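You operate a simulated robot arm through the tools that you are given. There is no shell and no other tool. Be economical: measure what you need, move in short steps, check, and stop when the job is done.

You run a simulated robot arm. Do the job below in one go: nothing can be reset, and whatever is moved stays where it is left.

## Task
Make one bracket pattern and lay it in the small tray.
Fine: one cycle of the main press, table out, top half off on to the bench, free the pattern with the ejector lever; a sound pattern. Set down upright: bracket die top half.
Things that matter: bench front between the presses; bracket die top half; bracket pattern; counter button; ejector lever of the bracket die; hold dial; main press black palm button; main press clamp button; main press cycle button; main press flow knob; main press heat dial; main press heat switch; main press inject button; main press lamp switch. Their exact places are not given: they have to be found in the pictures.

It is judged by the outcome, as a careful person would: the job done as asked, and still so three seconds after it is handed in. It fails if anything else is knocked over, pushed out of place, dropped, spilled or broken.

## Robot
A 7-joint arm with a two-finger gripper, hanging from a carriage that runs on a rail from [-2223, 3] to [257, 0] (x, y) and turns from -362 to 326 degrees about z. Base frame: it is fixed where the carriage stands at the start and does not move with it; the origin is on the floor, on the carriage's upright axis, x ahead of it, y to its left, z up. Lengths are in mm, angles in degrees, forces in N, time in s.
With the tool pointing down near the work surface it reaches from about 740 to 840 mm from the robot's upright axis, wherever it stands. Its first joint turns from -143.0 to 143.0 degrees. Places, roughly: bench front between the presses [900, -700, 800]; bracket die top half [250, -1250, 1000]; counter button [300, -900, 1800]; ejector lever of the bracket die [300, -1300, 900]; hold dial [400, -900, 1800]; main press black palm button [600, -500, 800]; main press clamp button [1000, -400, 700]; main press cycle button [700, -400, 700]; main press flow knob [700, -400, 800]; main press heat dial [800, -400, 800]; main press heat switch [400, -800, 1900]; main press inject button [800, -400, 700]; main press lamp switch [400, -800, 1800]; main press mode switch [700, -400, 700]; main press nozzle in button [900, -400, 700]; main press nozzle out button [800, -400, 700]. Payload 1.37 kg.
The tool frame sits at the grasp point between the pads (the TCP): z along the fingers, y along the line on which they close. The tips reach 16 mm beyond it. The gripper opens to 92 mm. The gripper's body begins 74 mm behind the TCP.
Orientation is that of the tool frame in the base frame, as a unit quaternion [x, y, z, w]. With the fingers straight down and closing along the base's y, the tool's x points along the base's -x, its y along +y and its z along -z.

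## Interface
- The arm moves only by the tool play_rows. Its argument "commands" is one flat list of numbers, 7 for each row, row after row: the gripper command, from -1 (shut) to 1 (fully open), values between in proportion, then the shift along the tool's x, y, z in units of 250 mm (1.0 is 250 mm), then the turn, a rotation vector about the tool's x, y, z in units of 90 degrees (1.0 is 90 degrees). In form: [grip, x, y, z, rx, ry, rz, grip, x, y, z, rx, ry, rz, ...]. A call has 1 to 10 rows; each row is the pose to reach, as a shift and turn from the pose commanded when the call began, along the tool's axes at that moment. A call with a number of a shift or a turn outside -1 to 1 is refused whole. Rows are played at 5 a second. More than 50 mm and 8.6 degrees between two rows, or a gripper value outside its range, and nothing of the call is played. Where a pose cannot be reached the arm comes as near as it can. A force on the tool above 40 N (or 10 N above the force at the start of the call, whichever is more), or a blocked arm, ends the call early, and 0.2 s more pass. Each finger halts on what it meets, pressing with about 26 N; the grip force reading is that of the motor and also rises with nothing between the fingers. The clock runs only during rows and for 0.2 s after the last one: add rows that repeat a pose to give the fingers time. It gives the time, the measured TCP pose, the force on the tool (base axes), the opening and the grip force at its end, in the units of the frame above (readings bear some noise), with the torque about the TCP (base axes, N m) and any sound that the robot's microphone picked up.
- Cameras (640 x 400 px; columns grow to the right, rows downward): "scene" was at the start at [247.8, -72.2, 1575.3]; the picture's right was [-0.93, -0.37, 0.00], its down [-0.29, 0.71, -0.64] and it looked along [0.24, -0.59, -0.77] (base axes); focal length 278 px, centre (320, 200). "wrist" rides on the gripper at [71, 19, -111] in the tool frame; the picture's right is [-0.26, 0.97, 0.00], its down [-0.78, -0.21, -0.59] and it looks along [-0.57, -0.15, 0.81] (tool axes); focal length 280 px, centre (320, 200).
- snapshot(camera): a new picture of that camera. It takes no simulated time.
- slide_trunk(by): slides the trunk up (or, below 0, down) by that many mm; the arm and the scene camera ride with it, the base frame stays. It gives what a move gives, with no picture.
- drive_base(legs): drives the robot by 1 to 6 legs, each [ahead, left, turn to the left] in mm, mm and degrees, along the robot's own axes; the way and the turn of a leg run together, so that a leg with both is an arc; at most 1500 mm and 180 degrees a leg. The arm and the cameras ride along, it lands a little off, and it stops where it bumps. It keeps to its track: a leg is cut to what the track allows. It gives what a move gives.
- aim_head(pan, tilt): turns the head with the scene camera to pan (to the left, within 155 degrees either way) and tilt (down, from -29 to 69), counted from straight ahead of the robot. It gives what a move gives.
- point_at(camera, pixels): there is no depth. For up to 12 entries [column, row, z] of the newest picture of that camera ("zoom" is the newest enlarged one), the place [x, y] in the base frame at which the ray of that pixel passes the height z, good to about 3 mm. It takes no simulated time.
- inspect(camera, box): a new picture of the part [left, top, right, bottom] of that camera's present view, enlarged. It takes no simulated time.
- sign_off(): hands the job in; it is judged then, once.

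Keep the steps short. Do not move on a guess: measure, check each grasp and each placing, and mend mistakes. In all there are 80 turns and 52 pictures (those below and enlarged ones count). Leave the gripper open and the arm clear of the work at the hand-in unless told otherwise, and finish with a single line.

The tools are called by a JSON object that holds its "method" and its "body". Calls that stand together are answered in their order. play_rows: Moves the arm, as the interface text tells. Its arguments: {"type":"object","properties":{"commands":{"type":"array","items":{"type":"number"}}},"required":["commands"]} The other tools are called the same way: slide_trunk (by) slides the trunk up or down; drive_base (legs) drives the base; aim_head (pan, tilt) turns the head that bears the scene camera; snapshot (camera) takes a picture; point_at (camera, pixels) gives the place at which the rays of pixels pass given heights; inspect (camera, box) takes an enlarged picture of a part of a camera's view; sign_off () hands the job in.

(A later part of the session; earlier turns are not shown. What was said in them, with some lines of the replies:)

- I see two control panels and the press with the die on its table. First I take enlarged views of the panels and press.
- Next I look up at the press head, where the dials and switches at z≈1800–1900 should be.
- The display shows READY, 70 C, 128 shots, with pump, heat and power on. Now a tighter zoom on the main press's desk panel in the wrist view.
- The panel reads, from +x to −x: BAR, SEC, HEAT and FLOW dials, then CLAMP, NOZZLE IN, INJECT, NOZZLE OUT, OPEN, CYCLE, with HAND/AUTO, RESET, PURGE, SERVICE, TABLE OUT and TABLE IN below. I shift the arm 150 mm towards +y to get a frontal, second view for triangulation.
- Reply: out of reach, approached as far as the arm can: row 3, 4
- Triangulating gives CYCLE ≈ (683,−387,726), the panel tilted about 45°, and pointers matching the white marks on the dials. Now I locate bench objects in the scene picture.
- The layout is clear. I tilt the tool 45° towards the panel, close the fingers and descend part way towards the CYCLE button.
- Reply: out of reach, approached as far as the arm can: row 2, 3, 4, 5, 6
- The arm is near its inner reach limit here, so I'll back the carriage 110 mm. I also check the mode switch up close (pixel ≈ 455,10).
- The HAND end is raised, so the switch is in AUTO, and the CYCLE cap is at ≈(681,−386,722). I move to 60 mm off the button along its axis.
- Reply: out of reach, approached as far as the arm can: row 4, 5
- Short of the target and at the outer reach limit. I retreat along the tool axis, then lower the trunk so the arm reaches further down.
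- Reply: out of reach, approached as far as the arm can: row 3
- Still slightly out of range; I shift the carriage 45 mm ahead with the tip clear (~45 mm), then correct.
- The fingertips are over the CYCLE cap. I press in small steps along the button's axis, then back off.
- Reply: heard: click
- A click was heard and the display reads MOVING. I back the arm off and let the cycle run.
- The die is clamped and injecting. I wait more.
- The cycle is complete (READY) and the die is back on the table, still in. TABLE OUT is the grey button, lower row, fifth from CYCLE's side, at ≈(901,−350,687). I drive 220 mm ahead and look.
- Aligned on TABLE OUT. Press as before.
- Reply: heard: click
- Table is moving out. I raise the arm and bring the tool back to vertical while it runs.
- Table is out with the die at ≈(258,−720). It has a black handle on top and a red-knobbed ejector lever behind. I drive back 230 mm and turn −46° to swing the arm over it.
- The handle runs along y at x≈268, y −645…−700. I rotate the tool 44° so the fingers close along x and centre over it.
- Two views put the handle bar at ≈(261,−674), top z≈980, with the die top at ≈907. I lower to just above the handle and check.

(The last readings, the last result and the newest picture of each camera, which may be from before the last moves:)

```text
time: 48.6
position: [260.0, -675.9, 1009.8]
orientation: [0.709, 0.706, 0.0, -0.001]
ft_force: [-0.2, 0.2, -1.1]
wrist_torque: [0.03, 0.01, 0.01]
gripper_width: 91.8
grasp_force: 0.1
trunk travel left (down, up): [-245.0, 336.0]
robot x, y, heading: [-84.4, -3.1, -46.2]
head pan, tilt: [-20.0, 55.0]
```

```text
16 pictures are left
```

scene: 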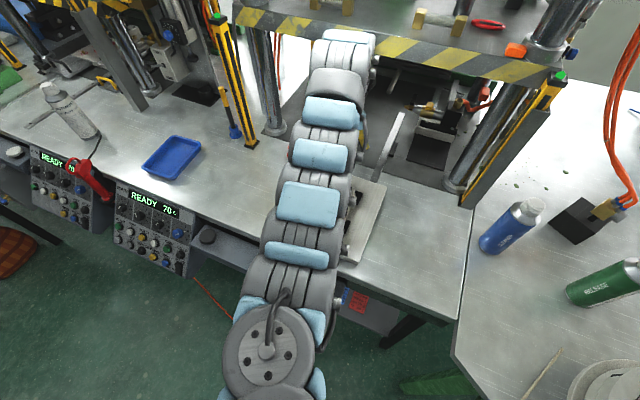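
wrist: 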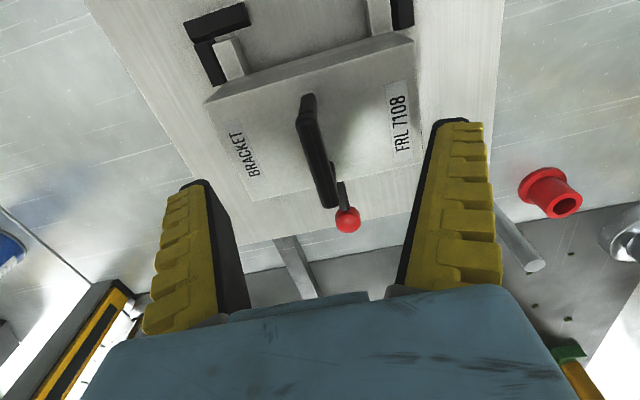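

{"method": "point_at", "body": {"camera": "wrist", "pixels": [[307, 102, 980], [327, 198, 980], [307, 102, 960], [327, 198, 960], [415, 40, 910], [248, 200, 910], [415, 40, 940], [248, 200, 940], [205, 103, 910], [421, 155, 910]]}}

```text
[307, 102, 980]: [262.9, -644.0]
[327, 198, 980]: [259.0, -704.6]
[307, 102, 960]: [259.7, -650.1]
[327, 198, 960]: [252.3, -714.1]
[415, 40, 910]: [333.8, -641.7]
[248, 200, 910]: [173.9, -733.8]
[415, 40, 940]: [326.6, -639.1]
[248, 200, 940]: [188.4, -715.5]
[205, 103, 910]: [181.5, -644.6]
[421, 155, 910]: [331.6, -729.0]
```

Scale change between views says the die is taller than I assumed (die top ≈ 970–984, handle near 1005–1020). The fingers may already straddle the bar. I centre to (267,−663) and close to feel for it.

{"method": "play_rows", "body": {"commands": [1, 0.052, 0.024, 0, 0, 0, 0, 0, 0.052, 0.024, 0, 0, 0, 0, -1, 0.052, 0.024, 0, 0, 0, 0, -1, 0.052, 0.024, 0, 0, 0, 0, -1, 0.052, 0.024, 0, 0, 0, 0]}}

{"method": "snapshot", "body": {"camera": "wrist"}}

```text
time: 49.8
position: [265.4, -663.9, 1010.2]
orientation: [0.709, 0.705, 0.0, -0.001]
ft_force: [-6.8, 7.6, 14.0]
wrist_torque: [0.24, 0.09, -0.06]
gripper_width: 6.3
grasp_force: 25.7
trunk travel left (down, up): [-245.0, 336.0]
robot x, y, heading: [-80.6, 0.8, -46.2]
head pan, tilt: [-20.0, 55.0]
```

```text
15 pictures are left
```

wrist: 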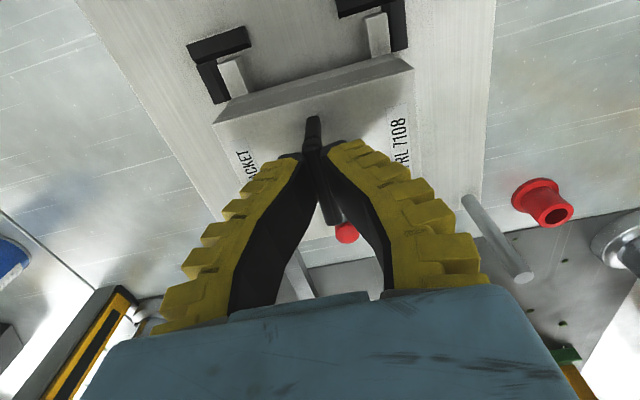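

The fingers caught only the bar's rounded top (6.3 mm, upward push). I open, go 18 mm lower and close again.

{"method": "play_rows", "body": {"commands": [-0.3, 0, 0, 0, 0, 0, 0, -0.3, 0, 0, 0, 0, 0, 0, -0.3, -0.006, 0.004, 0.04, 0, 0, 0, -0.3, -0.006, 0.004, 0.072, 0, 0, 0, -1, -0.006, 0.004, 0.072, 0, 0, 0, -1, -0.006, 0.004, 0.072, 0, 0, 0, -1, -0.006, 0.004, 0.072, 0, 0, 0]}}

{"method": "inspect", "body": {"camera": "wrist", "box": [180, 0, 460, 240]}}

```text
time: 51.4
position: [266.5, -664.9, 991.7]
orientation: [0.709, 0.705, -0.001, -0.001]
ft_force: [-5.3, -1.7, -0.2]
wrist_torque: [-0.12, 0.06, -0.02]
gripper_width: 6.1
grasp_force: 25.9
trunk travel left (down, up): [-245.0, 336.0]
robot x, y, heading: [-80.0, -0.6, -46.4]
head pan, tilt: [-20.0, 55.0]
```

```text
1.67 times, centred on (320, 120) of wrist
```

zoom: 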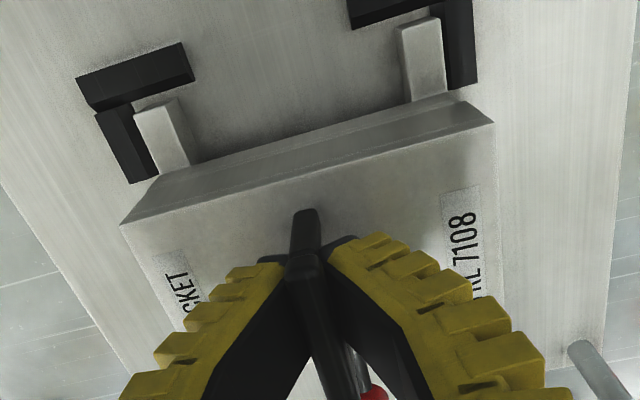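

The bar is 6 mm thick and now held fully. I lift slowly, straight up.

{"method": "play_rows", "body": {"commands": [-1, 0, 0, -0.02, 0, 0, 0, -1, 0, 0, -0.04, 0, 0, 0, -1, 0, 0, -0.08, 0, 0, 0, -1, 0, 0, -0.12, 0, 0, 0, -1, 0, 0, -0.16, 0, 0, 0, -1, 0, 0, -0.16, 0, 0, 0]}}

{"method": "snapshot", "body": {"camera": "wrist"}}

```text
time: 52.8
position: [266.5, -663.7, 1032.8]
orientation: [0.708, 0.706, 0.0, -0.001]
ft_force: [-0.9, 0.4, -7.3]
wrist_torque: [0.08, -0.01, 0.02]
gripper_width: 5.8
grasp_force: 26.1
trunk travel left (down, up): [-245.0, 336.0]
robot x, y, heading: [-80.5, 0.7, -46.3]
head pan, tilt: [-20.0, 55.0]
```

```text
13 pictures are left
```

wrist: 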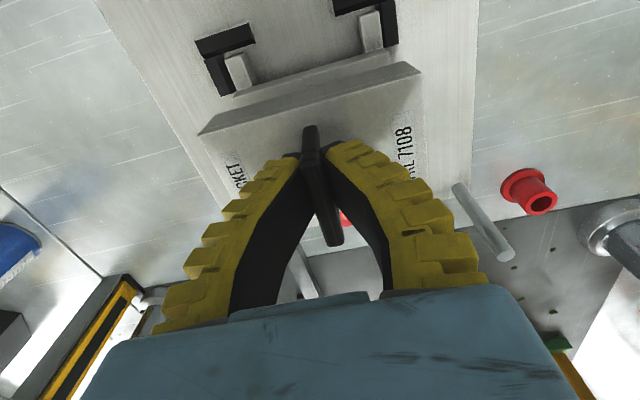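

The top half is up, level, about 7.3 N. The clear bench area is between the table and the tray, around (600,−665). I lift 40 mm more and drive ahead to carry it there.

{"method": "play_rows", "body": {"commands": [-1, 0, 0, -0.08, 0, 0, 0, -1, 0, 0, -0.16, 0, 0, 0]}}

{"method": "drive_base", "body": {"legs": [[231, 242, 0]]}}

{"method": "aim_head", "body": {"pan": -45, "tilt": 50}}

{"method": "snapshot", "body": {"camera": "scene"}}

```text
time: 53.4
position: [268.2, -664.4, 1074.1]
orientation: [0.708, 0.706, 0.0, 0.0]
ft_force: [0.4, -1.1, -7.0]
wrist_torque: [0.05, 0.0, -0.03]
gripper_width: 5.8
grasp_force: 25.8
trunk travel left (down, up): [-245.0, 336.0]
robot x, y, heading: [-84.6, -1.8, -46.3]
head pan, tilt: [-20.0, 55.0]
```

```text
time: 55.6
position: [599.1, -665.1, 1072.4]
orientation: [0.71, 0.705, 0.0, -0.002]
ft_force: [0.6, -0.5, -6.4]
wrist_torque: [0.04, -0.03, 0.01]
gripper_width: 5.9
grasp_force: 25.9
trunk travel left (down, up): [-245.0, 336.0]
robot x, y, heading: [252.5, -5.0, -46.5]
head pan, tilt: [-20.0, 55.0]
```

```text
time: 56.5
position: [599.9, -665.4, 1071.7]
orientation: [0.709, 0.705, 0.0, -0.002]
ft_force: [0.5, 0.8, -6.9]
wrist_torque: [0.06, -0.01, -0.03]
gripper_width: 6.1
grasp_force: 26.0
trunk travel left (down, up): [-245.0, 336.0]
robot x, y, heading: [255.8, -0.9, -46.3]
head pan, tilt: [-45.0, 50.0]
```

```text
12 pictures are left
```

scene: 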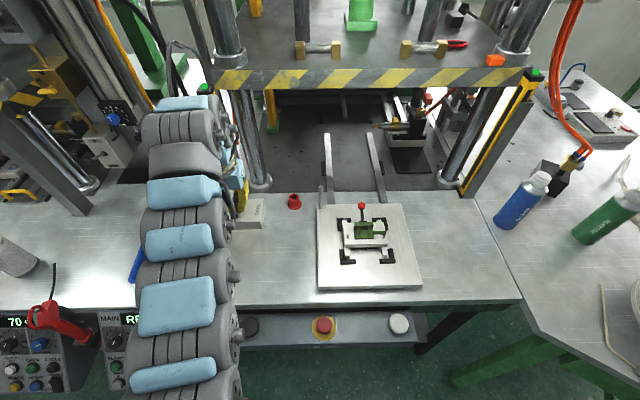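

The green pattern sits in the lower half with the red-knobbed lever behind. I zoom on it while the view is clear.

{"method": "inspect", "body": {"camera": "scene", "box": [310, 190, 430, 295]}}

{"method": "point_at", "body": {"camera": "zoom", "pixels": [[288, 157, 960], [288, 157, 930], [288, 200, 930], [288, 200, 960], [288, 75, 960], [288, 75, 900]]}}

{"method": "point_at", "body": {"camera": "scene", "pixels": [[294, 205, 800], [318, 287, 850], [421, 287, 850], [404, 205, 850], [318, 205, 850], [290, 305, 800], [520, 297, 800]]}}

```text
3.81 times, centred on (370, 242) of scene
```

zoom: 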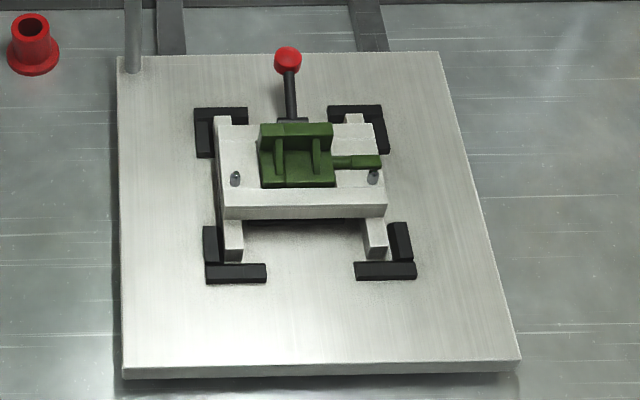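

```text
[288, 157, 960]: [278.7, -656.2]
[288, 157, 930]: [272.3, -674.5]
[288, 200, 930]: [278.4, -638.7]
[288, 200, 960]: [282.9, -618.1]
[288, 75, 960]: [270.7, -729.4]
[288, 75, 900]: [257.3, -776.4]
```

```text
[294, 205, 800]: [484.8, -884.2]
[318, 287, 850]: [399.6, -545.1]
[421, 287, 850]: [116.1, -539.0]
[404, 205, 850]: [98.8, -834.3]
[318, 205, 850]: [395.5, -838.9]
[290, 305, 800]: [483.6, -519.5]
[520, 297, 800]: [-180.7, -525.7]
```

The bench spot below is clear. I lower the top half 170 mm, then feel for the bench in small steps.

{"method": "play_rows", "body": {"commands": [-1, 0, 0, 0.17, 0, 0, 0, -1, 0, 0, 0.34, 0, 0, 0, -1, 0, 0, 0.51, 0, 0, 0, -1, 0, 0, 0.68, 0, 0, 0]}}

{"method": "snapshot", "body": {"camera": "scene"}}

```text
time: 57.5
position: [598.7, -667.1, 903.5]
orientation: [0.709, 0.705, -0.001, 0.0]
ft_force: [0.1, -2.7, 0.1]
wrist_torque: [-0.01, -0.05, -0.04]
gripper_width: 6.0
grasp_force: 26.2
trunk travel left (down, up): [-245.0, 336.0]
robot x, y, heading: [249.7, -1.1, -46.0]
head pan, tilt: [-45.0, 50.0]
```

```text
10 pictures are left
```

scene: 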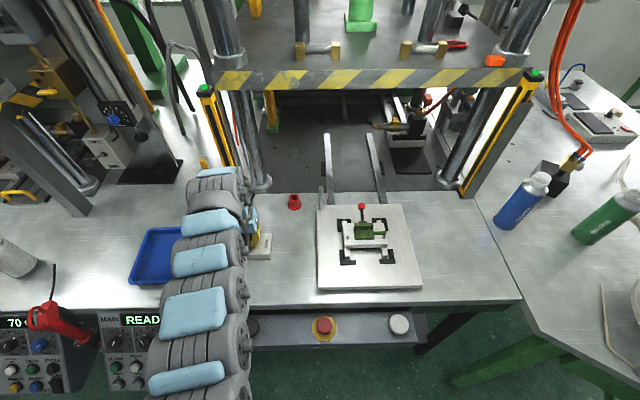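

The weight reading dropped from −7 N to ~0: it seems to have just touched down. A 2 mm nudge down confirms.

{"method": "play_rows", "body": {"commands": [-1, 0, 0, 0.006, 0, 0, 0, -1, 0, 0, 0.012, 0, 0, 0]}}

{"method": "inspect", "body": {"camera": "scene", "box": [220, 180, 330, 290]}}

```text
time: 58.1
position: [598.5, -666.6, 899.1]
orientation: [0.709, 0.705, -0.001, -0.002]
ft_force: [-1.0, -2.0, 0.3]
wrist_torque: [0.01, 0.03, 0.02]
gripper_width: 0.0
grasp_force: 25.8
trunk travel left (down, up): [-245.0, 336.0]
robot x, y, heading: [254.2, -0.7, -46.4]
head pan, tilt: [-45.0, 50.0]
```

```text
3.64 times, centred on (275, 235) of scene
```

zoom: 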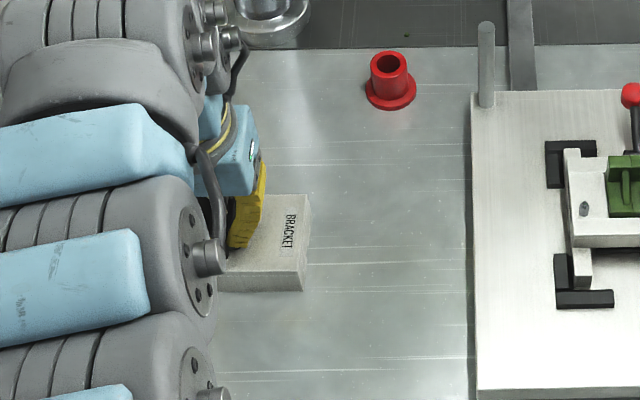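

The top half stands upright on the bench; the fingers slid past the bar (width 0). I open fully, then rise straight up slowly.

{"method": "play_rows", "body": {"commands": [0, 0, 0, 0, 0, 0, 0, 0.4, 0, 0, 0, 0, 0, 0, 0.4, 0, 0, 0, 0, 0, 0]}}

{"method": "snapshot", "body": {"camera": "wrist"}}

```text
time: 58.9
position: [600.5, -666.4, 899.7]
orientation: [0.709, 0.706, 0.0, -0.001]
ft_force: [-0.3, 0.4, 0.4]
wrist_torque: [0.03, 0.02, 0.0]
gripper_width: 66.5
grasp_force: 1.6
trunk travel left (down, up): [-245.0, 336.0]
robot x, y, heading: [257.9, 5.2, -46.3]
head pan, tilt: [-45.0, 50.0]
```

```text
8 pictures are left
```

wrist: 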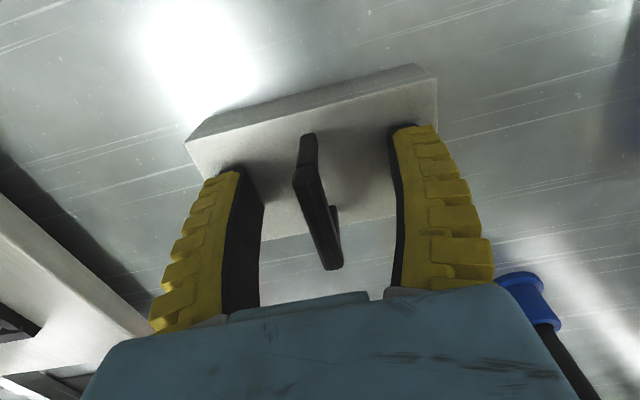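

Standing upright and level, bar free between the open fingers. I rise 170 mm, then drive back over the table.

{"method": "play_rows", "body": {"commands": [0.4, 0, 0, -0.1, 0, 0, 0, 0.4, 0, 0, -0.28, 0, 0, 0, 0.4, 0, 0, -0.46, 0, 0, 0, 0.4, 0, 0, -0.64, 0, 0, 0]}}

{"method": "drive_base", "body": {"legs": [[-217.6, -227.7, 0]]}}

{"method": "snapshot", "body": {"camera": "wrist"}}

```text
time: 59.9
position: [601.1, -666.5, 1061.2]
orientation: [0.709, 0.705, 0.0, -0.001]
ft_force: [-0.2, 0.2, -0.1]
wrist_torque: [-0.01, 0.01, 0.0]
gripper_width: 66.8
grasp_force: 1.7
trunk travel left (down, up): [-245.0, 336.0]
robot x, y, heading: [254.7, 3.1, -46.4]
head pan, tilt: [-45.0, 50.0]
```

```text
time: 62.0
position: [289.3, -666.9, 1060.8]
orientation: [0.709, 0.705, -0.001, 0.0]
ft_force: [0.1, -0.8, 0.0]
wrist_torque: [-0.01, 0.02, 0.01]
gripper_width: 66.9
grasp_force: 2.1
trunk travel left (down, up): [-245.0, 336.0]
robot x, y, heading: [-62.9, -4.8, -46.5]
head pan, tilt: [-45.0, 50.0]
```

```text
7 pictures are left
```

wrist: 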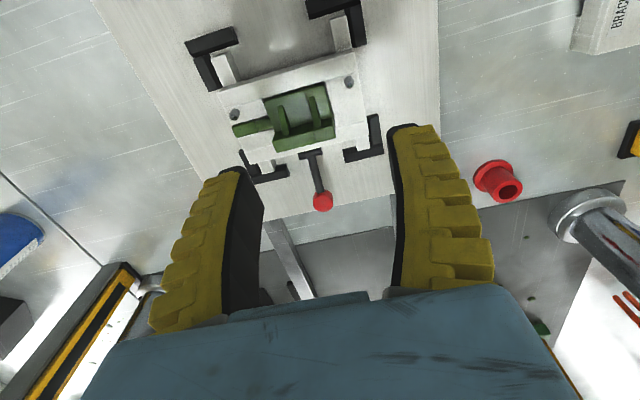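

{"method": "point_at", "body": {"camera": "wrist", "pixels": [[323, 201, 930], [323, 201, 900], [323, 201, 870], [310, 153, 880], [274, 150, 910], [335, 134, 910], [263, 99, 890], [328, 83, 890], [234, 130, 890], [222, 97, 888], [358, 65, 888], [305, 142, 920]]}}

{"method": "inspect", "body": {"camera": "wrist", "box": [210, 50, 380, 220]}}

```text
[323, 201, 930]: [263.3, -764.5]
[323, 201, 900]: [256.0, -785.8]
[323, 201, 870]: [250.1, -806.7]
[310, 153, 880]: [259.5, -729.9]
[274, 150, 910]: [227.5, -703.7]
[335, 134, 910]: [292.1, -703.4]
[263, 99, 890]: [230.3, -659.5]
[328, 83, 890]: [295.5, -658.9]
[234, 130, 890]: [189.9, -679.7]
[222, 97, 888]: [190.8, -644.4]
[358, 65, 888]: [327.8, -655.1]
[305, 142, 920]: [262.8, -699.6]
```

```text
2.35 times, centred on (295, 135) of wrist
```

zoom: 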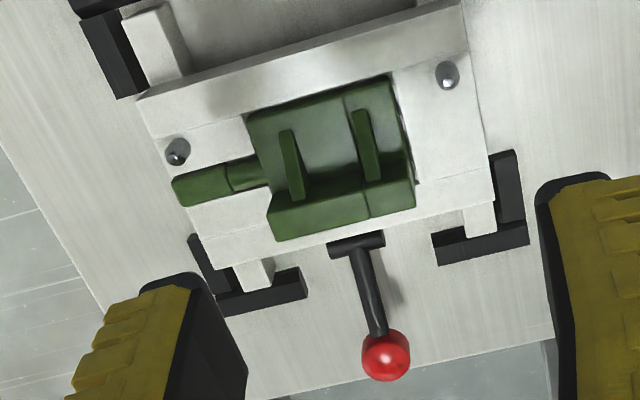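

Ball of the ejector lever at ≈(261,−768), z≈925. I close the fingers, move above it, and descend to just over it.

{"method": "play_rows", "body": {"commands": [-1, -0.135, -0.038, 0, 0, 0, 0, -1, -0.27, -0.076, 0, 0, 0, 0, -1, -0.404, -0.112, 0, 0, 0, 0, -1, -0.404, -0.112, 0.17, 0, 0, 0, -1, -0.404, -0.112, 0.34, 0, 0, 0]}}

{"method": "snapshot", "body": {"camera": "wrist"}}

```text
time: 63.2
position: [259.4, -766.7, 975.9]
orientation: [0.709, 0.706, 0.0, 0.001]
ft_force: [0.7, -0.2, -0.4]
wrist_torque: [0.01, -0.01, 0.06]
gripper_width: 0.1
grasp_force: 25.9
trunk travel left (down, up): [-245.0, 336.0]
robot x, y, heading: [-63.7, -2.6, -46.2]
head pan, tilt: [-45.0, 50.0]
```

```text
5 pictures are left
```

wrist: 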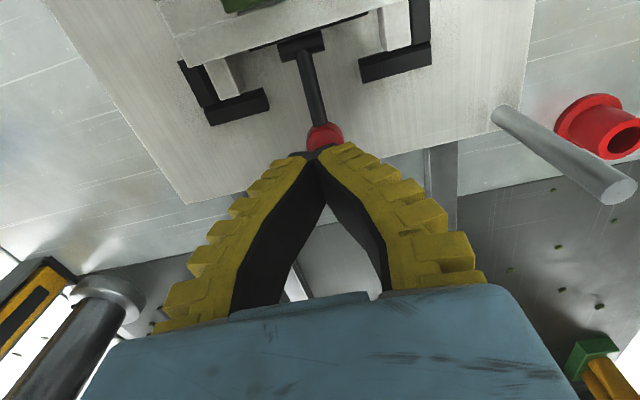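

{"method": "point_at", "body": {"camera": "wrist", "pixels": [[325, 138, 930], [325, 138, 910], [325, 138, 890], [311, 85, 900]]}}

```text
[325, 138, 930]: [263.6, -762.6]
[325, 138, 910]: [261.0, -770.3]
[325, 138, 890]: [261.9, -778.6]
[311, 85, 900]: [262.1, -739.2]
```

Ball at about (262,−762,933), below the tips. I press down in 6 mm steps, following the ball's arc slightly outward.

{"method": "play_rows", "body": {"commands": [-1, 0.008, 0.008, 0.05, 0, 0, 0, -1, 0.004, 0.008, 0.075, 0, 0, 0, -1, -0.004, 0.008, 0.1, 0, 0, 0, -1, -0.012, 0.008, 0.125, 0, 0, 0, -1, -0.02, 0.008, 0.15, 0, 0, 0, -1, -0.028, 0.008, 0.175, 0, 0, 0]}}

```text
time: 64.6
position: [257.5, -762.8, 933.6]
orientation: [0.709, 0.705, 0.0, -0.001]
ft_force: [0.0, -0.8, -0.3]
wrist_torque: [0.0, -0.01, -0.01]
gripper_width: 0.1
grasp_force: 26.3
out of reach, approached as far as the arm can: row 3, 4, 5, 6
trunk travel left (down, up): [-245.0, 336.0]
robot x, y, heading: [-58.8, 3.1, -46.0]
head pan, tilt: [-45.0, 50.0]
```

No contact yet and the outer reach limit appeared. I rise, shift the carriage +40 mm, and look.

{"method": "play_rows", "body": {"commands": [-1, 0, 0, -0.1, 0, 0, 0, -1, 0, 0, -0.2, 0, 0, 0]}}

{"method": "drive_base", "body": {"legs": [[27.7, 28.8, 0]]}}

{"method": "inspect", "body": {"camera": "wrist", "box": [180, 0, 400, 200]}}

```text
time: 65.2
position: [259.2, -761.9, 981.9]
orientation: [0.709, 0.705, 0.0, -0.001]
ft_force: [-0.8, -0.2, 0.1]
wrist_torque: [0.01, 0.02, 0.05]
gripper_width: 0.0
grasp_force: 26.1
trunk travel left (down, up): [-245.0, 336.0]
robot x, y, heading: [-62.3, 0.2, -46.5]
head pan, tilt: [-45.0, 50.0]
```

```text
time: 66.1
position: [297.0, -762.3, 983.4]
orientation: [0.708, 0.706, -0.001, -0.001]
ft_force: [-0.2, -0.3, -0.1]
wrist_torque: [0.01, -0.03, 0.0]
gripper_width: 0.1
grasp_force: 25.8
trunk travel left (down, up): [-245.0, 336.0]
robot x, y, heading: [-18.9, 0.3, -46.3]
head pan, tilt: [-45.0, 50.0]
```

```text
2.00 times, centred on (290, 100) of wrist
```

zoom: 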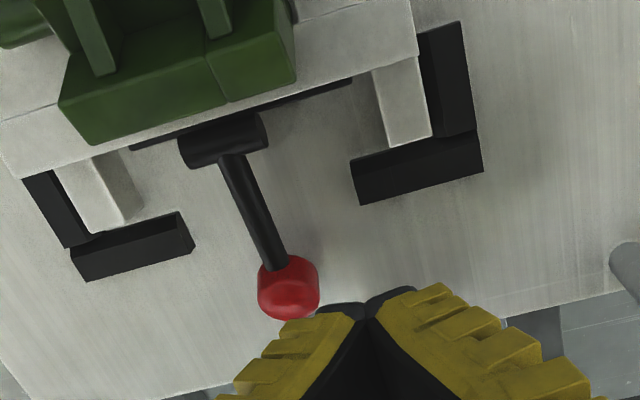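

{"method": "point_at", "body": {"camera": "zoom", "pixels": [[288, 288, 930], [288, 288, 910], [288, 288, 890], [288, 288, 870], [225, 140, 890], [225, 140, 870]]}}

```text
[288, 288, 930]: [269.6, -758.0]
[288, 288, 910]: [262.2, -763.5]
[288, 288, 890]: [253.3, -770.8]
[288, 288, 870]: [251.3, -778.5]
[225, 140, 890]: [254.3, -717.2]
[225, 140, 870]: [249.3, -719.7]
```

Triangulation now gives the ball ≈(261,−765,906), top ≈916: the tips had stopped just above it. I centre over it and press from there.

{"method": "play_rows", "body": {"commands": [-1, -0.02, -0.144, 0, 0, 0, 0, -1, -0.02, -0.144, 0.17, 0, 0, 0, -1, -0.02, -0.144, 0.21, 0, 0, 0, -1, -0.02, -0.144, 0.23, 0, 0, 0, -1, -0.02, -0.144, 0.25, 0, 0, 0, -1, -0.02, -0.144, 0.27, 0, 0, 0]}}

```text
time: 67.5
position: [262.3, -769.9, 916.8]
orientation: [0.709, 0.705, -0.001, 0.002]
ft_force: [2.8, -4.8, 9.8]
wrist_torque: [-0.08, -0.04, -0.07]
gripper_width: 6.1
grasp_force: 26.1
trunk travel left (down, up): [-245.0, 336.0]
robot x, y, heading: [-20.6, -1.8, -46.5]
head pan, tilt: [-45.0, 50.0]
```

Contact felt (≈10 N). I keep pressing down in small steps.

{"method": "play_rows", "body": {"commands": [-1, 0, 0, 0.02, 0, 0, 0, -1, 0, 0, 0.04, 0, 0, 0, -1, 0, 0, 0.06, 0, 0, 0, -1, 0, 0, 0.08, 0, 0, 0, -1, 0, 0, 0.1, 0, 0, 0, -1, 0, 0, 0.12, 0, 0, 0]}}

```text
time: 68.0
position: [262.3, -771.4, 914.1]
orientation: [0.709, 0.705, -0.002, 0.002]
ft_force: [-0.8, 5.9, 26.1]
wrist_torque: [0.19, -0.03, -0.04]
gripper_width: 6.0
grasp_force: 25.9
trunk travel left (down, up): [-245.0, 336.0]
robot x, y, heading: [-24.2, 2.0, -46.6]
head pan, tilt: [-45.0, 50.0]
stopped in row 2: the force on the tool passed its limit at 45 N (the readings are from after the stop); the commanded pose is now the measured one
```

Pressing down is stiff at 45 N with hardly any travel, so the lever likely works upward. I back off, open partly, lower around the ball and grip it.

{"method": "play_rows", "body": {"commands": [-1, 0, 0, -0.1, 0, 0, 0, 0, 0, 0, -0.1, 0, 0, 0, 0, 0, 0, -0.1, 0, 0, 0, 0, 0.01, 0, 0, 0, 0, 0, 0, 0.01, 0, 0.07, 0, 0, 0, 0, 0.01, 0, 0.07, 0, 0, 0]}}

{"method": "play_rows", "body": {"commands": [-1, 0, 0, 0, 0, 0, 0, -1, 0, 0, 0, 0, 0, 0, -1, 0, 0, 0, 0, 0, 0]}}

{"method": "inspect", "body": {"camera": "wrist", "box": [200, 0, 420, 200]}}

```text
time: 69.2
position: [262.9, -766.7, 899.5]
orientation: [0.71, 0.705, -0.002, 0.001]
ft_force: [0.0, 0.4, -0.6]
wrist_torque: [0.01, 0.01, 0.03]
gripper_width: 5.9
grasp_force: 15.1
trunk travel left (down, up): [-245.0, 336.0]
robot x, y, heading: [-21.8, 5.3, -46.4]
head pan, tilt: [-45.0, 50.0]
stopped in row 6: the force on the tool passed its limit at 51 N (the readings are from after the stop); the commanded pose is now the measured one
```

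```text
time: 70.0
position: [261.6, -765.9, 900.0]
orientation: [0.709, 0.706, -0.002, 0.0]
ft_force: [-0.8, 0.2, 0.2]
wrist_torque: [-0.04, -0.01, -0.01]
gripper_width: 5.8
grasp_force: 25.6
trunk travel left (down, up): [-245.0, 336.0]
robot x, y, heading: [-24.2, 0.5, -46.5]
head pan, tilt: [-45.0, 50.0]
```

```text
2.00 times, centred on (310, 100) of wrist
```

zoom: 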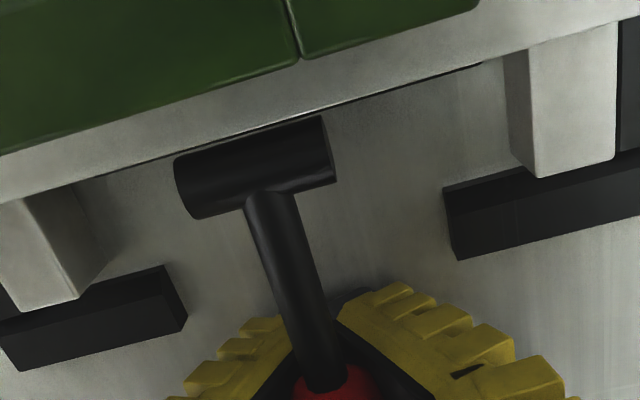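

The fingertips now hold the lever's rod next to the ball (5.8 mm), so I lift gently in small steps to try the upward direction.

{"method": "play_rows", "body": {"commands": [-1, 0, 0, -0.02, 0, 0, 0, -1, 0.0, 0, -0.04, 0, 0, 0, -1, 0.004, 0, -0.06, 0, 0, 0, -1, 0.008, 0, -0.08, 0, 0, 0]}}

```text
time: 71.0
position: [262.3, -763.1, 919.1]
orientation: [0.709, 0.706, -0.001, 0.001]
ft_force: [-0.2, 1.2, -3.2]
wrist_torque: [-0.06, 0.0, -0.03]
gripper_width: 6.0
grasp_force: 26.4
trunk travel left (down, up): [-245.0, 336.0]
robot x, y, heading: [-21.5, -0.2, -46.5]
head pan, tilt: [-45.0, 50.0]
```

It follows upward with only ~3 N, still held. I continue lifting along the arc.

{"method": "play_rows", "body": {"commands": [-1, 0.01, 0, -0.02, 0, 0, 0, -1, 0.025, 0, -0.04, 0, 0, 0, -1, 0.04, 0, -0.06, 0, 0, 0, -1, 0.06, 0, -0.075, 0, 0, 0]}}

{"method": "inspect", "body": {"camera": "wrist", "box": [180, 0, 440, 220]}}

```text
time: 72.0
position: [263.8, -751.0, 939.0]
orientation: [0.708, 0.706, 0.0, 0.003]
ft_force: [2.9, -4.8, -0.7]
wrist_torque: [0.05, 0.04, 0.01]
gripper_width: 6.1
grasp_force: 26.0
trunk travel left (down, up): [-245.0, 336.0]
robot x, y, heading: [-18.3, 1.1, -46.5]
head pan, tilt: [-45.0, 50.0]
```

```text
1.82 times, centred on (310, 110) of wrist
```

zoom: 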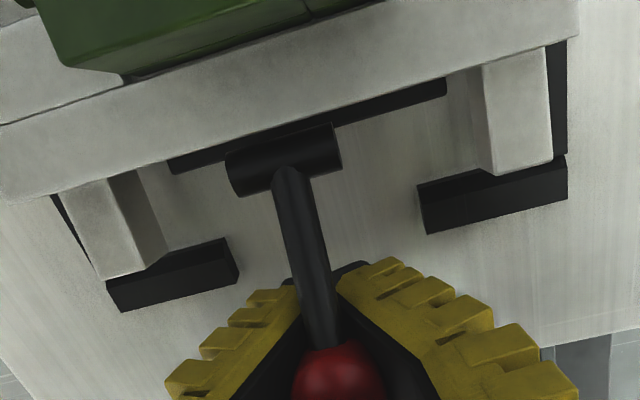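

The lever is up and a dark gap shows under the pattern: it is rising. I lift a little further to complete the stroke.

{"method": "play_rows", "body": {"commands": [-1, 0.02, 0, -0.015, 0, 0, 0, -1, 0.045, 0, -0.03, 0, 0, 0, -1, 0.07, 0, -0.04, 0, 0, 0]}}

```text
time: 72.8
position: [262.2, -730.0, 948.1]
orientation: [0.708, 0.706, -0.001, 0.002]
ft_force: [0.0, -1.2, -3.3]
wrist_torque: [0.03, 0.0, -0.03]
gripper_width: 6.1
grasp_force: 25.8
trunk travel left (down, up): [-245.0, 336.0]
robot x, y, heading: [-24.2, -0.8, -46.5]
head pan, tilt: [-45.0, 50.0]
```

Lever stroke done. I release the lever, rise straight up, and move towards the pattern for a measuring picture (only two pictures remain).

{"method": "play_rows", "body": {"commands": [0, 0, 0, 0, 0, 0, 0, 0, 0, 0, 0, 0, 0, 0, 0, 0, 0, -0.15, 0, 0, 0, 0, 0, 0, -0.32, 0, 0, 0, 1, 0.14, 0, -0.32, 0, 0, 0, 1, 0.14, 0, -0.32, 0, 0, 0]}}

{"method": "snapshot", "body": {"camera": "wrist"}}

```text
time: 74.2
position: [263.3, -695.6, 1027.5]
orientation: [0.708, 0.706, -0.001, 0.001]
ft_force: [-0.5, 1.0, -1.3]
wrist_torque: [-0.05, 0.01, 0.03]
gripper_width: 91.9
grasp_force: 0.0
trunk travel left (down, up): [-245.0, 336.0]
robot x, y, heading: [-21.2, -1.6, -46.3]
head pan, tilt: [-45.0, 50.0]
```

```text
1 pictures are left
```

wrist: 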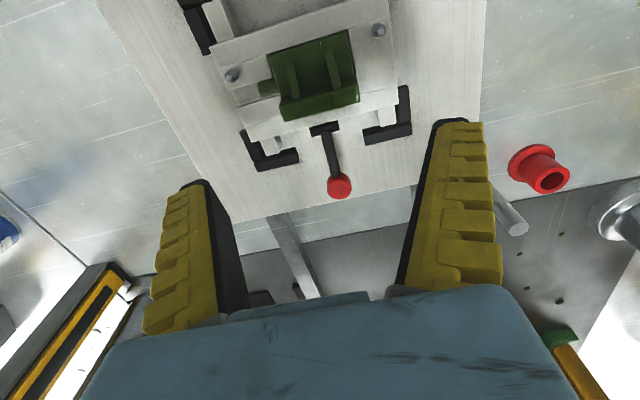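

{"method": "point_at", "body": {"camera": "wrist", "pixels": [[268, 47, 895], [348, 30, 895], [283, 121, 900], [359, 103, 900], [280, 97, 925], [357, 82, 925], [260, 88, 895], [233, 76, 888], [378, 30, 888], [339, 187, 905], [221, 43, 888], [320, 105, 910]]}}

{"method": "point_at", "body": {"camera": "wrist", "pixels": [[320, 105, 940], [280, 97, 940], [357, 82, 940], [283, 121, 888], [359, 103, 888], [339, 187, 930]]}}

```text
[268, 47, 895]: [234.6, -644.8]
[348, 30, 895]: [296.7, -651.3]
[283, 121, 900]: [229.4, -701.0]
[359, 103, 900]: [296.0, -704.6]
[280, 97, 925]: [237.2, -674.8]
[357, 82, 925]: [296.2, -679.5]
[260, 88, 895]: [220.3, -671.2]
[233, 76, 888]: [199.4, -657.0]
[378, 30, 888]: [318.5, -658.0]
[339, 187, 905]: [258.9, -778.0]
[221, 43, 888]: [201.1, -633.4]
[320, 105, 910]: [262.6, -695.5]
```

```text
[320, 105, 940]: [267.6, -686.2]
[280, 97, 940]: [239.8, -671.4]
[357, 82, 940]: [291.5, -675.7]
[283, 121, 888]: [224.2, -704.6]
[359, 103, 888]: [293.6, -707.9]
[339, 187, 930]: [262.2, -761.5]
```

The pattern has risen ~10 mm (wall top z≈918, x 232–296, wall y≈−685…−697), and the lever has fallen back. I descend with open fingers to z≈911 at the wall and close on its ends.

{"method": "play_rows", "body": {"commands": [1, -0.006, 0, 0.18, 0, 0, 0, 1, -0.006, 0, 0.34, 0, 0, 0, 1, -0.006, 0, 0.42, 0, 0, 0, 1, -0.006, 0, 0.466, 0, 0, 0, 1, -0.006, 0, 0.466, 0, 0, 0]}}

{"method": "play_rows", "body": {"commands": [0.3, 0, 0, 0, 0, 0, 0, -0.2, 0, 0, 0, 0, 0, 0, -1, 0, 0, 0, 0, 0, 0, -1, 0, 0, 0, 0, 0, 0]}}

```text
time: 74.9
position: [263.4, -699.6, 935.0]
orientation: [0.709, 0.705, -0.002, 0.004]
ft_force: [2.6, -0.2, 6.8]
wrist_torque: [0.04, 0.42, 0.02]
gripper_width: 92.1
grasp_force: 0.1
trunk travel left (down, up): [-245.0, 336.0]
robot x, y, heading: [-20.7, -3.1, -46.4]
head pan, tilt: [-45.0, 50.0]
stopped in row 3: the force on the tool passed its limit at 90 N (the readings are from after the stop); the commanded pose is now the measured one
```

```text
time: 75.5
position: [263.5, -706.0, 941.0]
orientation: [0.71, 0.704, -0.006, 0.009]
ft_force: [1.9, 2.6, 37.2]
wrist_torque: [0.42, -3.94, -0.36]
gripper_width: 28.6
grasp_force: 20.3
trunk travel left (down, up): [-245.0, 336.0]
robot x, y, heading: [-21.3, -0.5, -46.4]
head pan, tilt: [-45.0, 50.0]
stopped in row 2: the force on the tool passed its limit at 50 N (the readings are from after the stop); the commanded pose is now the measured one
```

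The fingers met the lower half's top at tip z≈919, so my heights were ~30 mm too low: the bench is at ≈831, and the pattern is at y ≈ −645…−688, x 240–294. I rise clear with the fingers slightly opened.

{"method": "play_rows", "body": {"commands": [-0.2, 0, 0, -0.03, 0, 0, 0, 0, 0, 0, -0.1, 0, 0, 0, 0, 0, 0, -0.25, 0, 0, 0, 0, 0, 0, -0.35, 0, 0, 0, 1, 0, 0, -0.35, 0, 0, 0, 1, 0, 0, -0.35, 0, 0, 0]}}

```text
time: 76.9
position: [264.1, -698.5, 1022.8]
orientation: [0.709, 0.706, -0.002, 0.006]
ft_force: [-0.1, 0.2, -0.7]
wrist_torque: [0.01, 0.05, 0.02]
gripper_width: 91.9
grasp_force: 0.0
trunk travel left (down, up): [-245.0, 336.0]
robot x, y, heading: [-23.2, 3.8, -46.1]
head pan, tilt: [-45.0, 50.0]
```

I use the last picture, enlarged, to measure the pattern accurately.

{"method": "inspect", "body": {"camera": "wrist", "box": [200, 0, 420, 200]}}

{"method": "point_at", "body": {"camera": "scene", "pixels": [[150, 228, 840], [130, 281, 840], [160, 284, 840], [165, 285, 840], [183, 229, 840], [294, 207, 831]]}}

```text
2.00 times, centred on (310, 100) of wrist
```

zoom: 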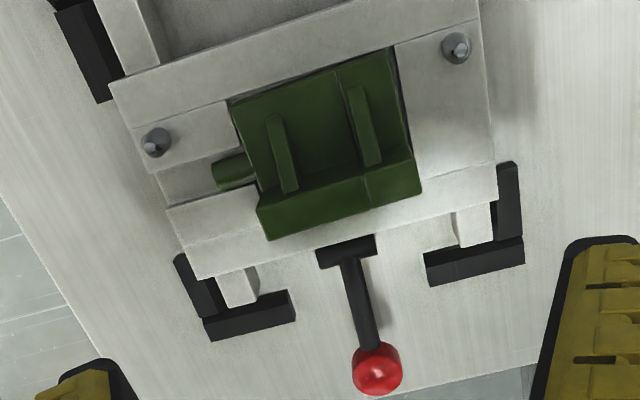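

```text
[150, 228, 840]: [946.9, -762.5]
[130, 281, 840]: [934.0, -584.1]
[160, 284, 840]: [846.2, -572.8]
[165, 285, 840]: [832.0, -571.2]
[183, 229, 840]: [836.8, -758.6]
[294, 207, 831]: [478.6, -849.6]
```

{"method": "point_at", "body": {"camera": "zoom", "pixels": [[110, 85, 919], [480, 18, 919], [200, 278, 919], [497, 200, 919], [230, 102, 922], [390, 50, 922], [258, 208, 945], [415, 150, 945], [268, 240, 945], [422, 192, 945], [215, 175, 922], [210, 190, 922]]}}

{"method": "point_at", "body": {"camera": "zoom", "pixels": [[268, 240, 925], [422, 192, 925], [258, 208, 925], [415, 150, 925], [230, 102, 945], [390, 50, 945], [377, 370, 925], [347, 245, 919]]}}

```text
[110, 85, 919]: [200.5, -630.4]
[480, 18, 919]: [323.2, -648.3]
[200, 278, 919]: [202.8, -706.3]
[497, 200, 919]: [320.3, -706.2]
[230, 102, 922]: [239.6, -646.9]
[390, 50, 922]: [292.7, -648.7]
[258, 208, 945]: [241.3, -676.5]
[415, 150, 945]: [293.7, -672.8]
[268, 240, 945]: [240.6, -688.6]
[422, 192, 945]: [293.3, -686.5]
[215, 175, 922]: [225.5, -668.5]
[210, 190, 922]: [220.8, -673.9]
```

```text
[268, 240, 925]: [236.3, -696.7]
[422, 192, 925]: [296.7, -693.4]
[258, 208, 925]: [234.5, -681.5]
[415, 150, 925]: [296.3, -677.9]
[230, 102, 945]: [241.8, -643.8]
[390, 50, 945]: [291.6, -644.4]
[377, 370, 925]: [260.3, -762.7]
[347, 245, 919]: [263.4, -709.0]
```

Lower half top 919, pattern wall top ≈944, x 241–293, wall y −674…−688; the gate stub is at y>−677. I descend to z≈940 at (267,−692), so the fingers clear the stub.

{"method": "play_rows", "body": {"commands": [1, 0.026, 0.012, 0.1, 0, 0, 0, 1, 0.026, 0.012, 0.22, 0, 0, 0, 1, 0.026, 0.012, 0.29, 0, 0, 0, 1, 0.026, 0.012, 0.328, 0, 0, 0, 1, 0.026, 0.012, 0.328, 0, 0, 0]}}

```text
time: 78.1
position: [266.5, -694.1, 940.8]
orientation: [0.709, 0.705, -0.002, 0.004]
ft_force: [-0.6, -0.1, -0.3]
wrist_torque: [-0.07, -0.02, -0.02]
gripper_width: 91.9
grasp_force: 0.0
trunk travel left (down, up): [-245.0, 336.0]
robot x, y, heading: [-22.0, 0.7, -46.3]
head pan, tilt: [-45.0, 50.0]
```

No contact. Close on the wall ends.

{"method": "play_rows", "body": {"commands": [0.5, 0.006, 0, 0, 0, 0, 0, 0.2, 0.006, 0, 0, 0, 0, 0, 0, 0.006, 0, 0, 0, 0, 0, -0.3, 0.006, 0, 0, 0, 0, 0, -0.3, 0.006, 0, 0, 0, 0, 0]}}

```text
time: 79.3
position: [268.1, -692.7, 941.3]
orientation: [0.709, 0.705, -0.003, 0.006]
ft_force: [-0.5, -0.5, 3.9]
wrist_torque: [0.07, 0.0, -0.01]
gripper_width: 50.9
grasp_force: 25.7
trunk travel left (down, up): [-245.0, 336.0]
robot x, y, heading: [-20.0, 3.1, -46.3]
head pan, tilt: [-45.0, 50.0]
```

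Held at 50.9 mm, matching the pattern's width. I lift slowly.

{"method": "play_rows", "body": {"commands": [-0.3, 0, 0, -0.02, 0, 0, 0, -0.3, 0, 0, -0.05, 0, 0, 0, -0.3, 0, 0, -0.1, 0, 0, 0, -0.3, 0, 0, -0.2, 0, 0, 0, -0.3, 0, 0, -0.36, 0, 0, 0, -0.3, 0, 0, -0.5, 0, 0, 0, -0.3, 0, 0, -0.5, 0, 0, 0]}}

```text
time: 80.9
position: [266.6, -691.7, 1065.6]
orientation: [0.709, 0.706, -0.002, 0.005]
ft_force: [0.4, 0.0, -0.3]
wrist_torque: [-0.01, 0.03, 0.02]
gripper_width: 50.9
grasp_force: 25.6
trunk travel left (down, up): [-245.0, 336.0]
robot x, y, heading: [-18.5, 1.5, -46.2]
head pan, tilt: [-45.0, 50.0]
```

Still 50.9 mm after the lift: the pattern is held. The tray centre is ≈(878,−674), far from the rail end, so I drive to the rail's end and turn +20°, keeping height.

{"method": "drive_base", "body": {"legs": [[191.7, 200, 0], [0, 0, 20]]}}

{"method": "play_rows", "body": {"commands": [-0.3, 0, 0, 0, 0, 0, 0.092, -0.3, 0, 0, 0, 0, 0, 0.184, -0.3, 0, 0, 0, 0, 0, 0.276, -0.3, 0, 0, 0, 0, 0, 0.368, -0.3, 0, 0, 0, 0, 0, 0.46, -0.3, 0, 0, 0, 0, 0, 0.552, -0.3, 0, 0, 0, 0, 0, 0.644, -0.3, 0, 0, 0, 0, 0, 0.736, -0.3, 0, 0, 0, 0, 0, 0.828, -0.3, 0, 0, 0, 0, 0, 0.92]}}

```text
time: 83.9
position: [759.0, -552.6, 1065.8]
orientation: [0.578, 0.816, -0.002, 0.006]
ft_force: [0.8, -0.1, -0.5]
wrist_torque: [-0.03, 0.03, -0.05]
gripper_width: 50.8
grasp_force: 25.6
trunk travel left (down, up): [-245.0, 336.0]
robot x, y, heading: [254.7, 1.8, -26.6]
head pan, tilt: [-45.0, 50.0]
```

```text
time: 86.1
position: [759.7, -553.3, 1065.7]
orientation: [0.973, 0.23, 0.002, 0.004]
ft_force: [-1.0, 0.6, -0.2]
wrist_torque: [0.02, 0.04, -0.01]
gripper_width: 50.6
grasp_force: 26.0
trunk travel left (down, up): [-245.0, 336.0]
robot x, y, heading: [251.8, -1.4, -26.6]
head pan, tilt: [-45.0, 50.0]
```

Rotation went fine with the pattern held. I turn the final ~27° so the pattern points along +x, and lower the trunk 140 mm for more reach.

{"method": "play_rows", "body": {"commands": [-0.3, 0, 0, 0, 0, 0, 0.075, -0.3, 0, 0, 0, 0, 0, 0.15, -0.3, 0, 0, 0, 0, 0, 0.225, -0.3, 0, 0, 0, 0, 0, 0.296]}}

{"method": "slide_trunk", "body": {"by": -130}}

```text
time: 87.1
position: [760.7, -552.1, 1065.7]
orientation: [1.0, 0.0, 0.004, 0.004]
ft_force: [-1.3, -0.4, -0.5]
wrist_torque: [0.04, 0.04, 0.01]
gripper_width: 50.6
grasp_force: 25.7
trunk travel left (down, up): [-245.0, 336.0]
robot x, y, heading: [254.7, -2.9, -26.2]
head pan, tilt: [-45.0, 50.0]
```

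```text
time: 88.7
position: [759.7, -554.2, 936.7]
orientation: [1.0, 0.0, 0.003, 0.004]
ft_force: [-0.3, -0.1, 0.4]
wrist_torque: [0.01, -0.01, 0.0]
gripper_width: 50.6
grasp_force: 26.3
trunk travel left (down, up): [-115.0, 466.0]
robot x, y, heading: [256.3, 1.4, -26.5]
head pan, tilt: [-45.0, 50.0]
```

{"method": "play_rows", "body": {"commands": [-0.3, 0.12, 0.135, 0, 0, 0, 0, -0.3, 0.24, 0.27, 0, 0, 0, 0, -0.3, 0.36, 0.404, 0, 0, 0, 0]}}

```text
time: 89.5
position: [811.4, -611.2, 934.4]
orientation: [1.0, 0.001, 0.004, 0.003]
ft_force: [-0.2, 1.0, -1.2]
wrist_torque: [-0.03, -0.03, 0.01]
gripper_width: 50.9
grasp_force: 26.1
out of reach, approached as far as the arm can: row 2, 3
trunk travel left (down, up): [-115.0, 466.0]
robot x, y, heading: [251.6, -1.3, -26.5]
head pan, tilt: [-45.0, 50.0]
```

Vertical-tool reach ends at r≈830 mm, short of the tray's middle. I lean the tool 12° outward to gain reach and move in over the tray at z≈925.

{"method": "play_rows", "body": {"commands": [-0.3, 0, 0, 0, -0.048, 0.046, 0, -0.3, 0.05, 0.052, 0.01, -0.096, 0.092, 0, -0.3, 0.1, 0.104, 0.02, -0.096, 0.092, 0, -0.3, 0.148, 0.156, 0.036, -0.096, 0.092, 0]}}

```text
time: 90.5
position: [849.4, -648.9, 926.4]
orientation: [0.994, 0.002, 0.075, 0.079]
ft_force: [-0.6, 0.2, -0.3]
wrist_torque: [0.0, 0.01, 0.02]
gripper_width: 50.6
grasp_force: 26.1
trunk travel left (down, up): [-115.0, 466.0]
robot x, y, heading: [254.5, 2.3, -26.4]
head pan, tilt: [-45.0, 50.0]
```

In position at (849,−649). I go straight down 50 mm, then feel for the tray floor.

{"method": "play_rows", "body": {"commands": [-0.3, -0.01, -0.0105, 0.065, 0, 0, 0, -0.3, -0.02, -0.021, 0.13, 0, 0, 0, -0.3, -0.03, -0.0315, 0.195, 0, 0, 0, -0.3, -0.03, -0.0315, 0.195, 0, 0, 0]}}

```text
time: 91.5
position: [849.7, -650.4, 878.0]
orientation: [0.994, 0.001, 0.076, 0.08]
ft_force: [-0.5, -0.4, 3.5]
wrist_torque: [0.05, -0.01, 0.0]
gripper_width: 50.6
grasp_force: 25.7
trunk travel left (down, up): [-115.0, 466.0]
robot x, y, heading: [252.4, -0.2, -26.6]
head pan, tilt: [-45.0, 50.0]
```

A faint 3.5 N upward: possibly first touch. I probe 3 mm further.

{"method": "play_rows", "body": {"commands": [-0.3, -0.001, -0.001, 0.006, 0, 0, 0, -0.3, -0.002, -0.002, 0.012, 0, 0, 0, -0.3, -0.002, -0.002, 0.012, 0, 0, 0]}}

```text
time: 92.3
position: [850.3, -652.5, 875.2]
orientation: [0.994, 0.001, 0.076, 0.081]
ft_force: [0.1, 0.0, 13.4]
wrist_torque: [0.35, -0.07, 0.04]
gripper_width: 51.2
grasp_force: 26.2
trunk travel left (down, up): [-115.0, 466.0]
robot x, y, heading: [252.6, -0.1, -26.8]
head pan, tilt: [-45.0, 50.0]
```

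Contact at 13 N, with the torque placing it at the base's inner edge (855,−625): the tray floor. I ease off 1 mm and open the fingers gradually to ~60 mm.

{"method": "play_rows", "body": {"commands": [-0.3, 0.001, 0.001, -0.006, 0, 0, 0, 0.12, 0.001, 0.001, -0.006, 0, 0, 0, 0.15, 0.001, 0.001, -0.006, 0, 0, 0, 0.2, 0.001, 0.001, -0.006, 0, 0, 0, 0.25, 0.001, 0.001, -0.006, 0, 0, 0, 0.3, 0.001, 0.001, -0.006, 0, 0, 0, 0.3, 0.001, 0.001, -0.006, 0, 0, 0]}}

```text
time: 93.9
position: [850.2, -650.4, 877.0]
orientation: [0.994, 0.001, 0.076, 0.079]
ft_force: [-0.6, -0.4, 2.3]
wrist_torque: [0.05, 0.02, -0.04]
gripper_width: 61.8
grasp_force: 1.7
trunk travel left (down, up): [-115.0, 466.0]
robot x, y, heading: [252.9, -5.4, -26.1]
head pan, tilt: [-45.0, 50.0]
```

Opened to 61.8 mm. I rise vertically, slowly at first.

{"method": "play_rows", "body": {"commands": [0.3, 0.003, 0.003, -0.02, 0, 0, 0, 0.3, 0.006, 0.0065, -0.04, 0, 0, 0, 0.3, 0.012, 0.0126, -0.08, 0, 0, 0, 0.3, 0.03, 0.0315, -0.2, 0, 0, 0, 0.3, 0.06, 0.063, -0.39, 0, 0, 0]}}

```text
time: 95.1
position: [849.5, -649.9, 977.1]
orientation: [0.994, 0.001, 0.075, 0.08]
ft_force: [-0.7, -0.2, -0.7]
wrist_torque: [0.02, 0.01, 0.03]
gripper_width: 62.2
grasp_force: 2.0
trunk travel left (down, up): [-115.0, 466.0]
robot x, y, heading: [247.6, -2.4, -26.5]
head pan, tilt: [-45.0, 50.0]
```

Force is back to zero. I raise the trunk, then close and reopen the fingers to confirm nothing stuck to them, ending open and clear.

{"method": "slide_trunk", "body": {"by": 150}}

{"method": "play_rows", "body": {"commands": [-1, 0, 0, 0, 0, 0, 0, -1, 0, 0, 0, 0, 0, 0, -1, 0, 0, 0, 0, 0, 0, -1, 0, 0, 0, 0, 0, 0]}}

{"method": "play_rows", "body": {"commands": [1, 0, 0, 0, 0, 0, 0, 1, -0.08, -0.08, 0, 0, 0, 0, 1, -0.16, -0.16, 0, 0, 0, 0, 1, -0.24, -0.24, 0, 0, 0, 0]}}

```text
time: 96.8
position: [850.4, -650.8, 1125.6]
orientation: [0.994, 0.001, 0.076, 0.079]
ft_force: [-0.4, 0.5, -0.3]
wrist_torque: [-0.03, -0.02, 0.02]
gripper_width: 62.4
grasp_force: 1.9
trunk travel left (down, up): [-265.0, 316.0]
robot x, y, heading: [253.7, -0.7, -26.4]
head pan, tilt: [-45.0, 50.0]
```

```text
time: 97.8
position: [850.4, -650.2, 1125.7]
orientation: [0.994, 0.0, 0.077, 0.08]
ft_force: [0.1, 0.9, -0.1]
wrist_torque: [-0.01, 0.03, 0.01]
gripper_width: 0.0
grasp_force: 26.3
trunk travel left (down, up): [-265.0, 316.0]
robot x, y, heading: [257.4, -1.6, -26.5]
head pan, tilt: [-45.0, 50.0]
```

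```text
time: 98.8
position: [789.6, -593.5, 1107.7]
orientation: [0.994, 0.001, 0.076, 0.08]
ft_force: [0.1, -0.5, 0.0]
wrist_torque: [0.08, -0.03, -0.01]
gripper_width: 92.0
grasp_force: 0.0
trunk travel left (down, up): [-265.0, 316.0]
robot x, y, heading: [256.6, -0.9, -26.6]
head pan, tilt: [-45.0, 50.0]
```

The fingers closed to 0, so nothing is stuck to them. They are open again and the arm is clear, so I hand in.

{"method": "sign_off", "body": {}}

```text
The job is handed in.
```

I ran one cycle of the main press, set the die's top half upright on the bench, ejected the bracket pattern and released it in the small tray; with no pictures left I confirmed that release only by force and finger readings, the pattern went in leaning about 12°, and the outer end of its runner looked missing after ejection.
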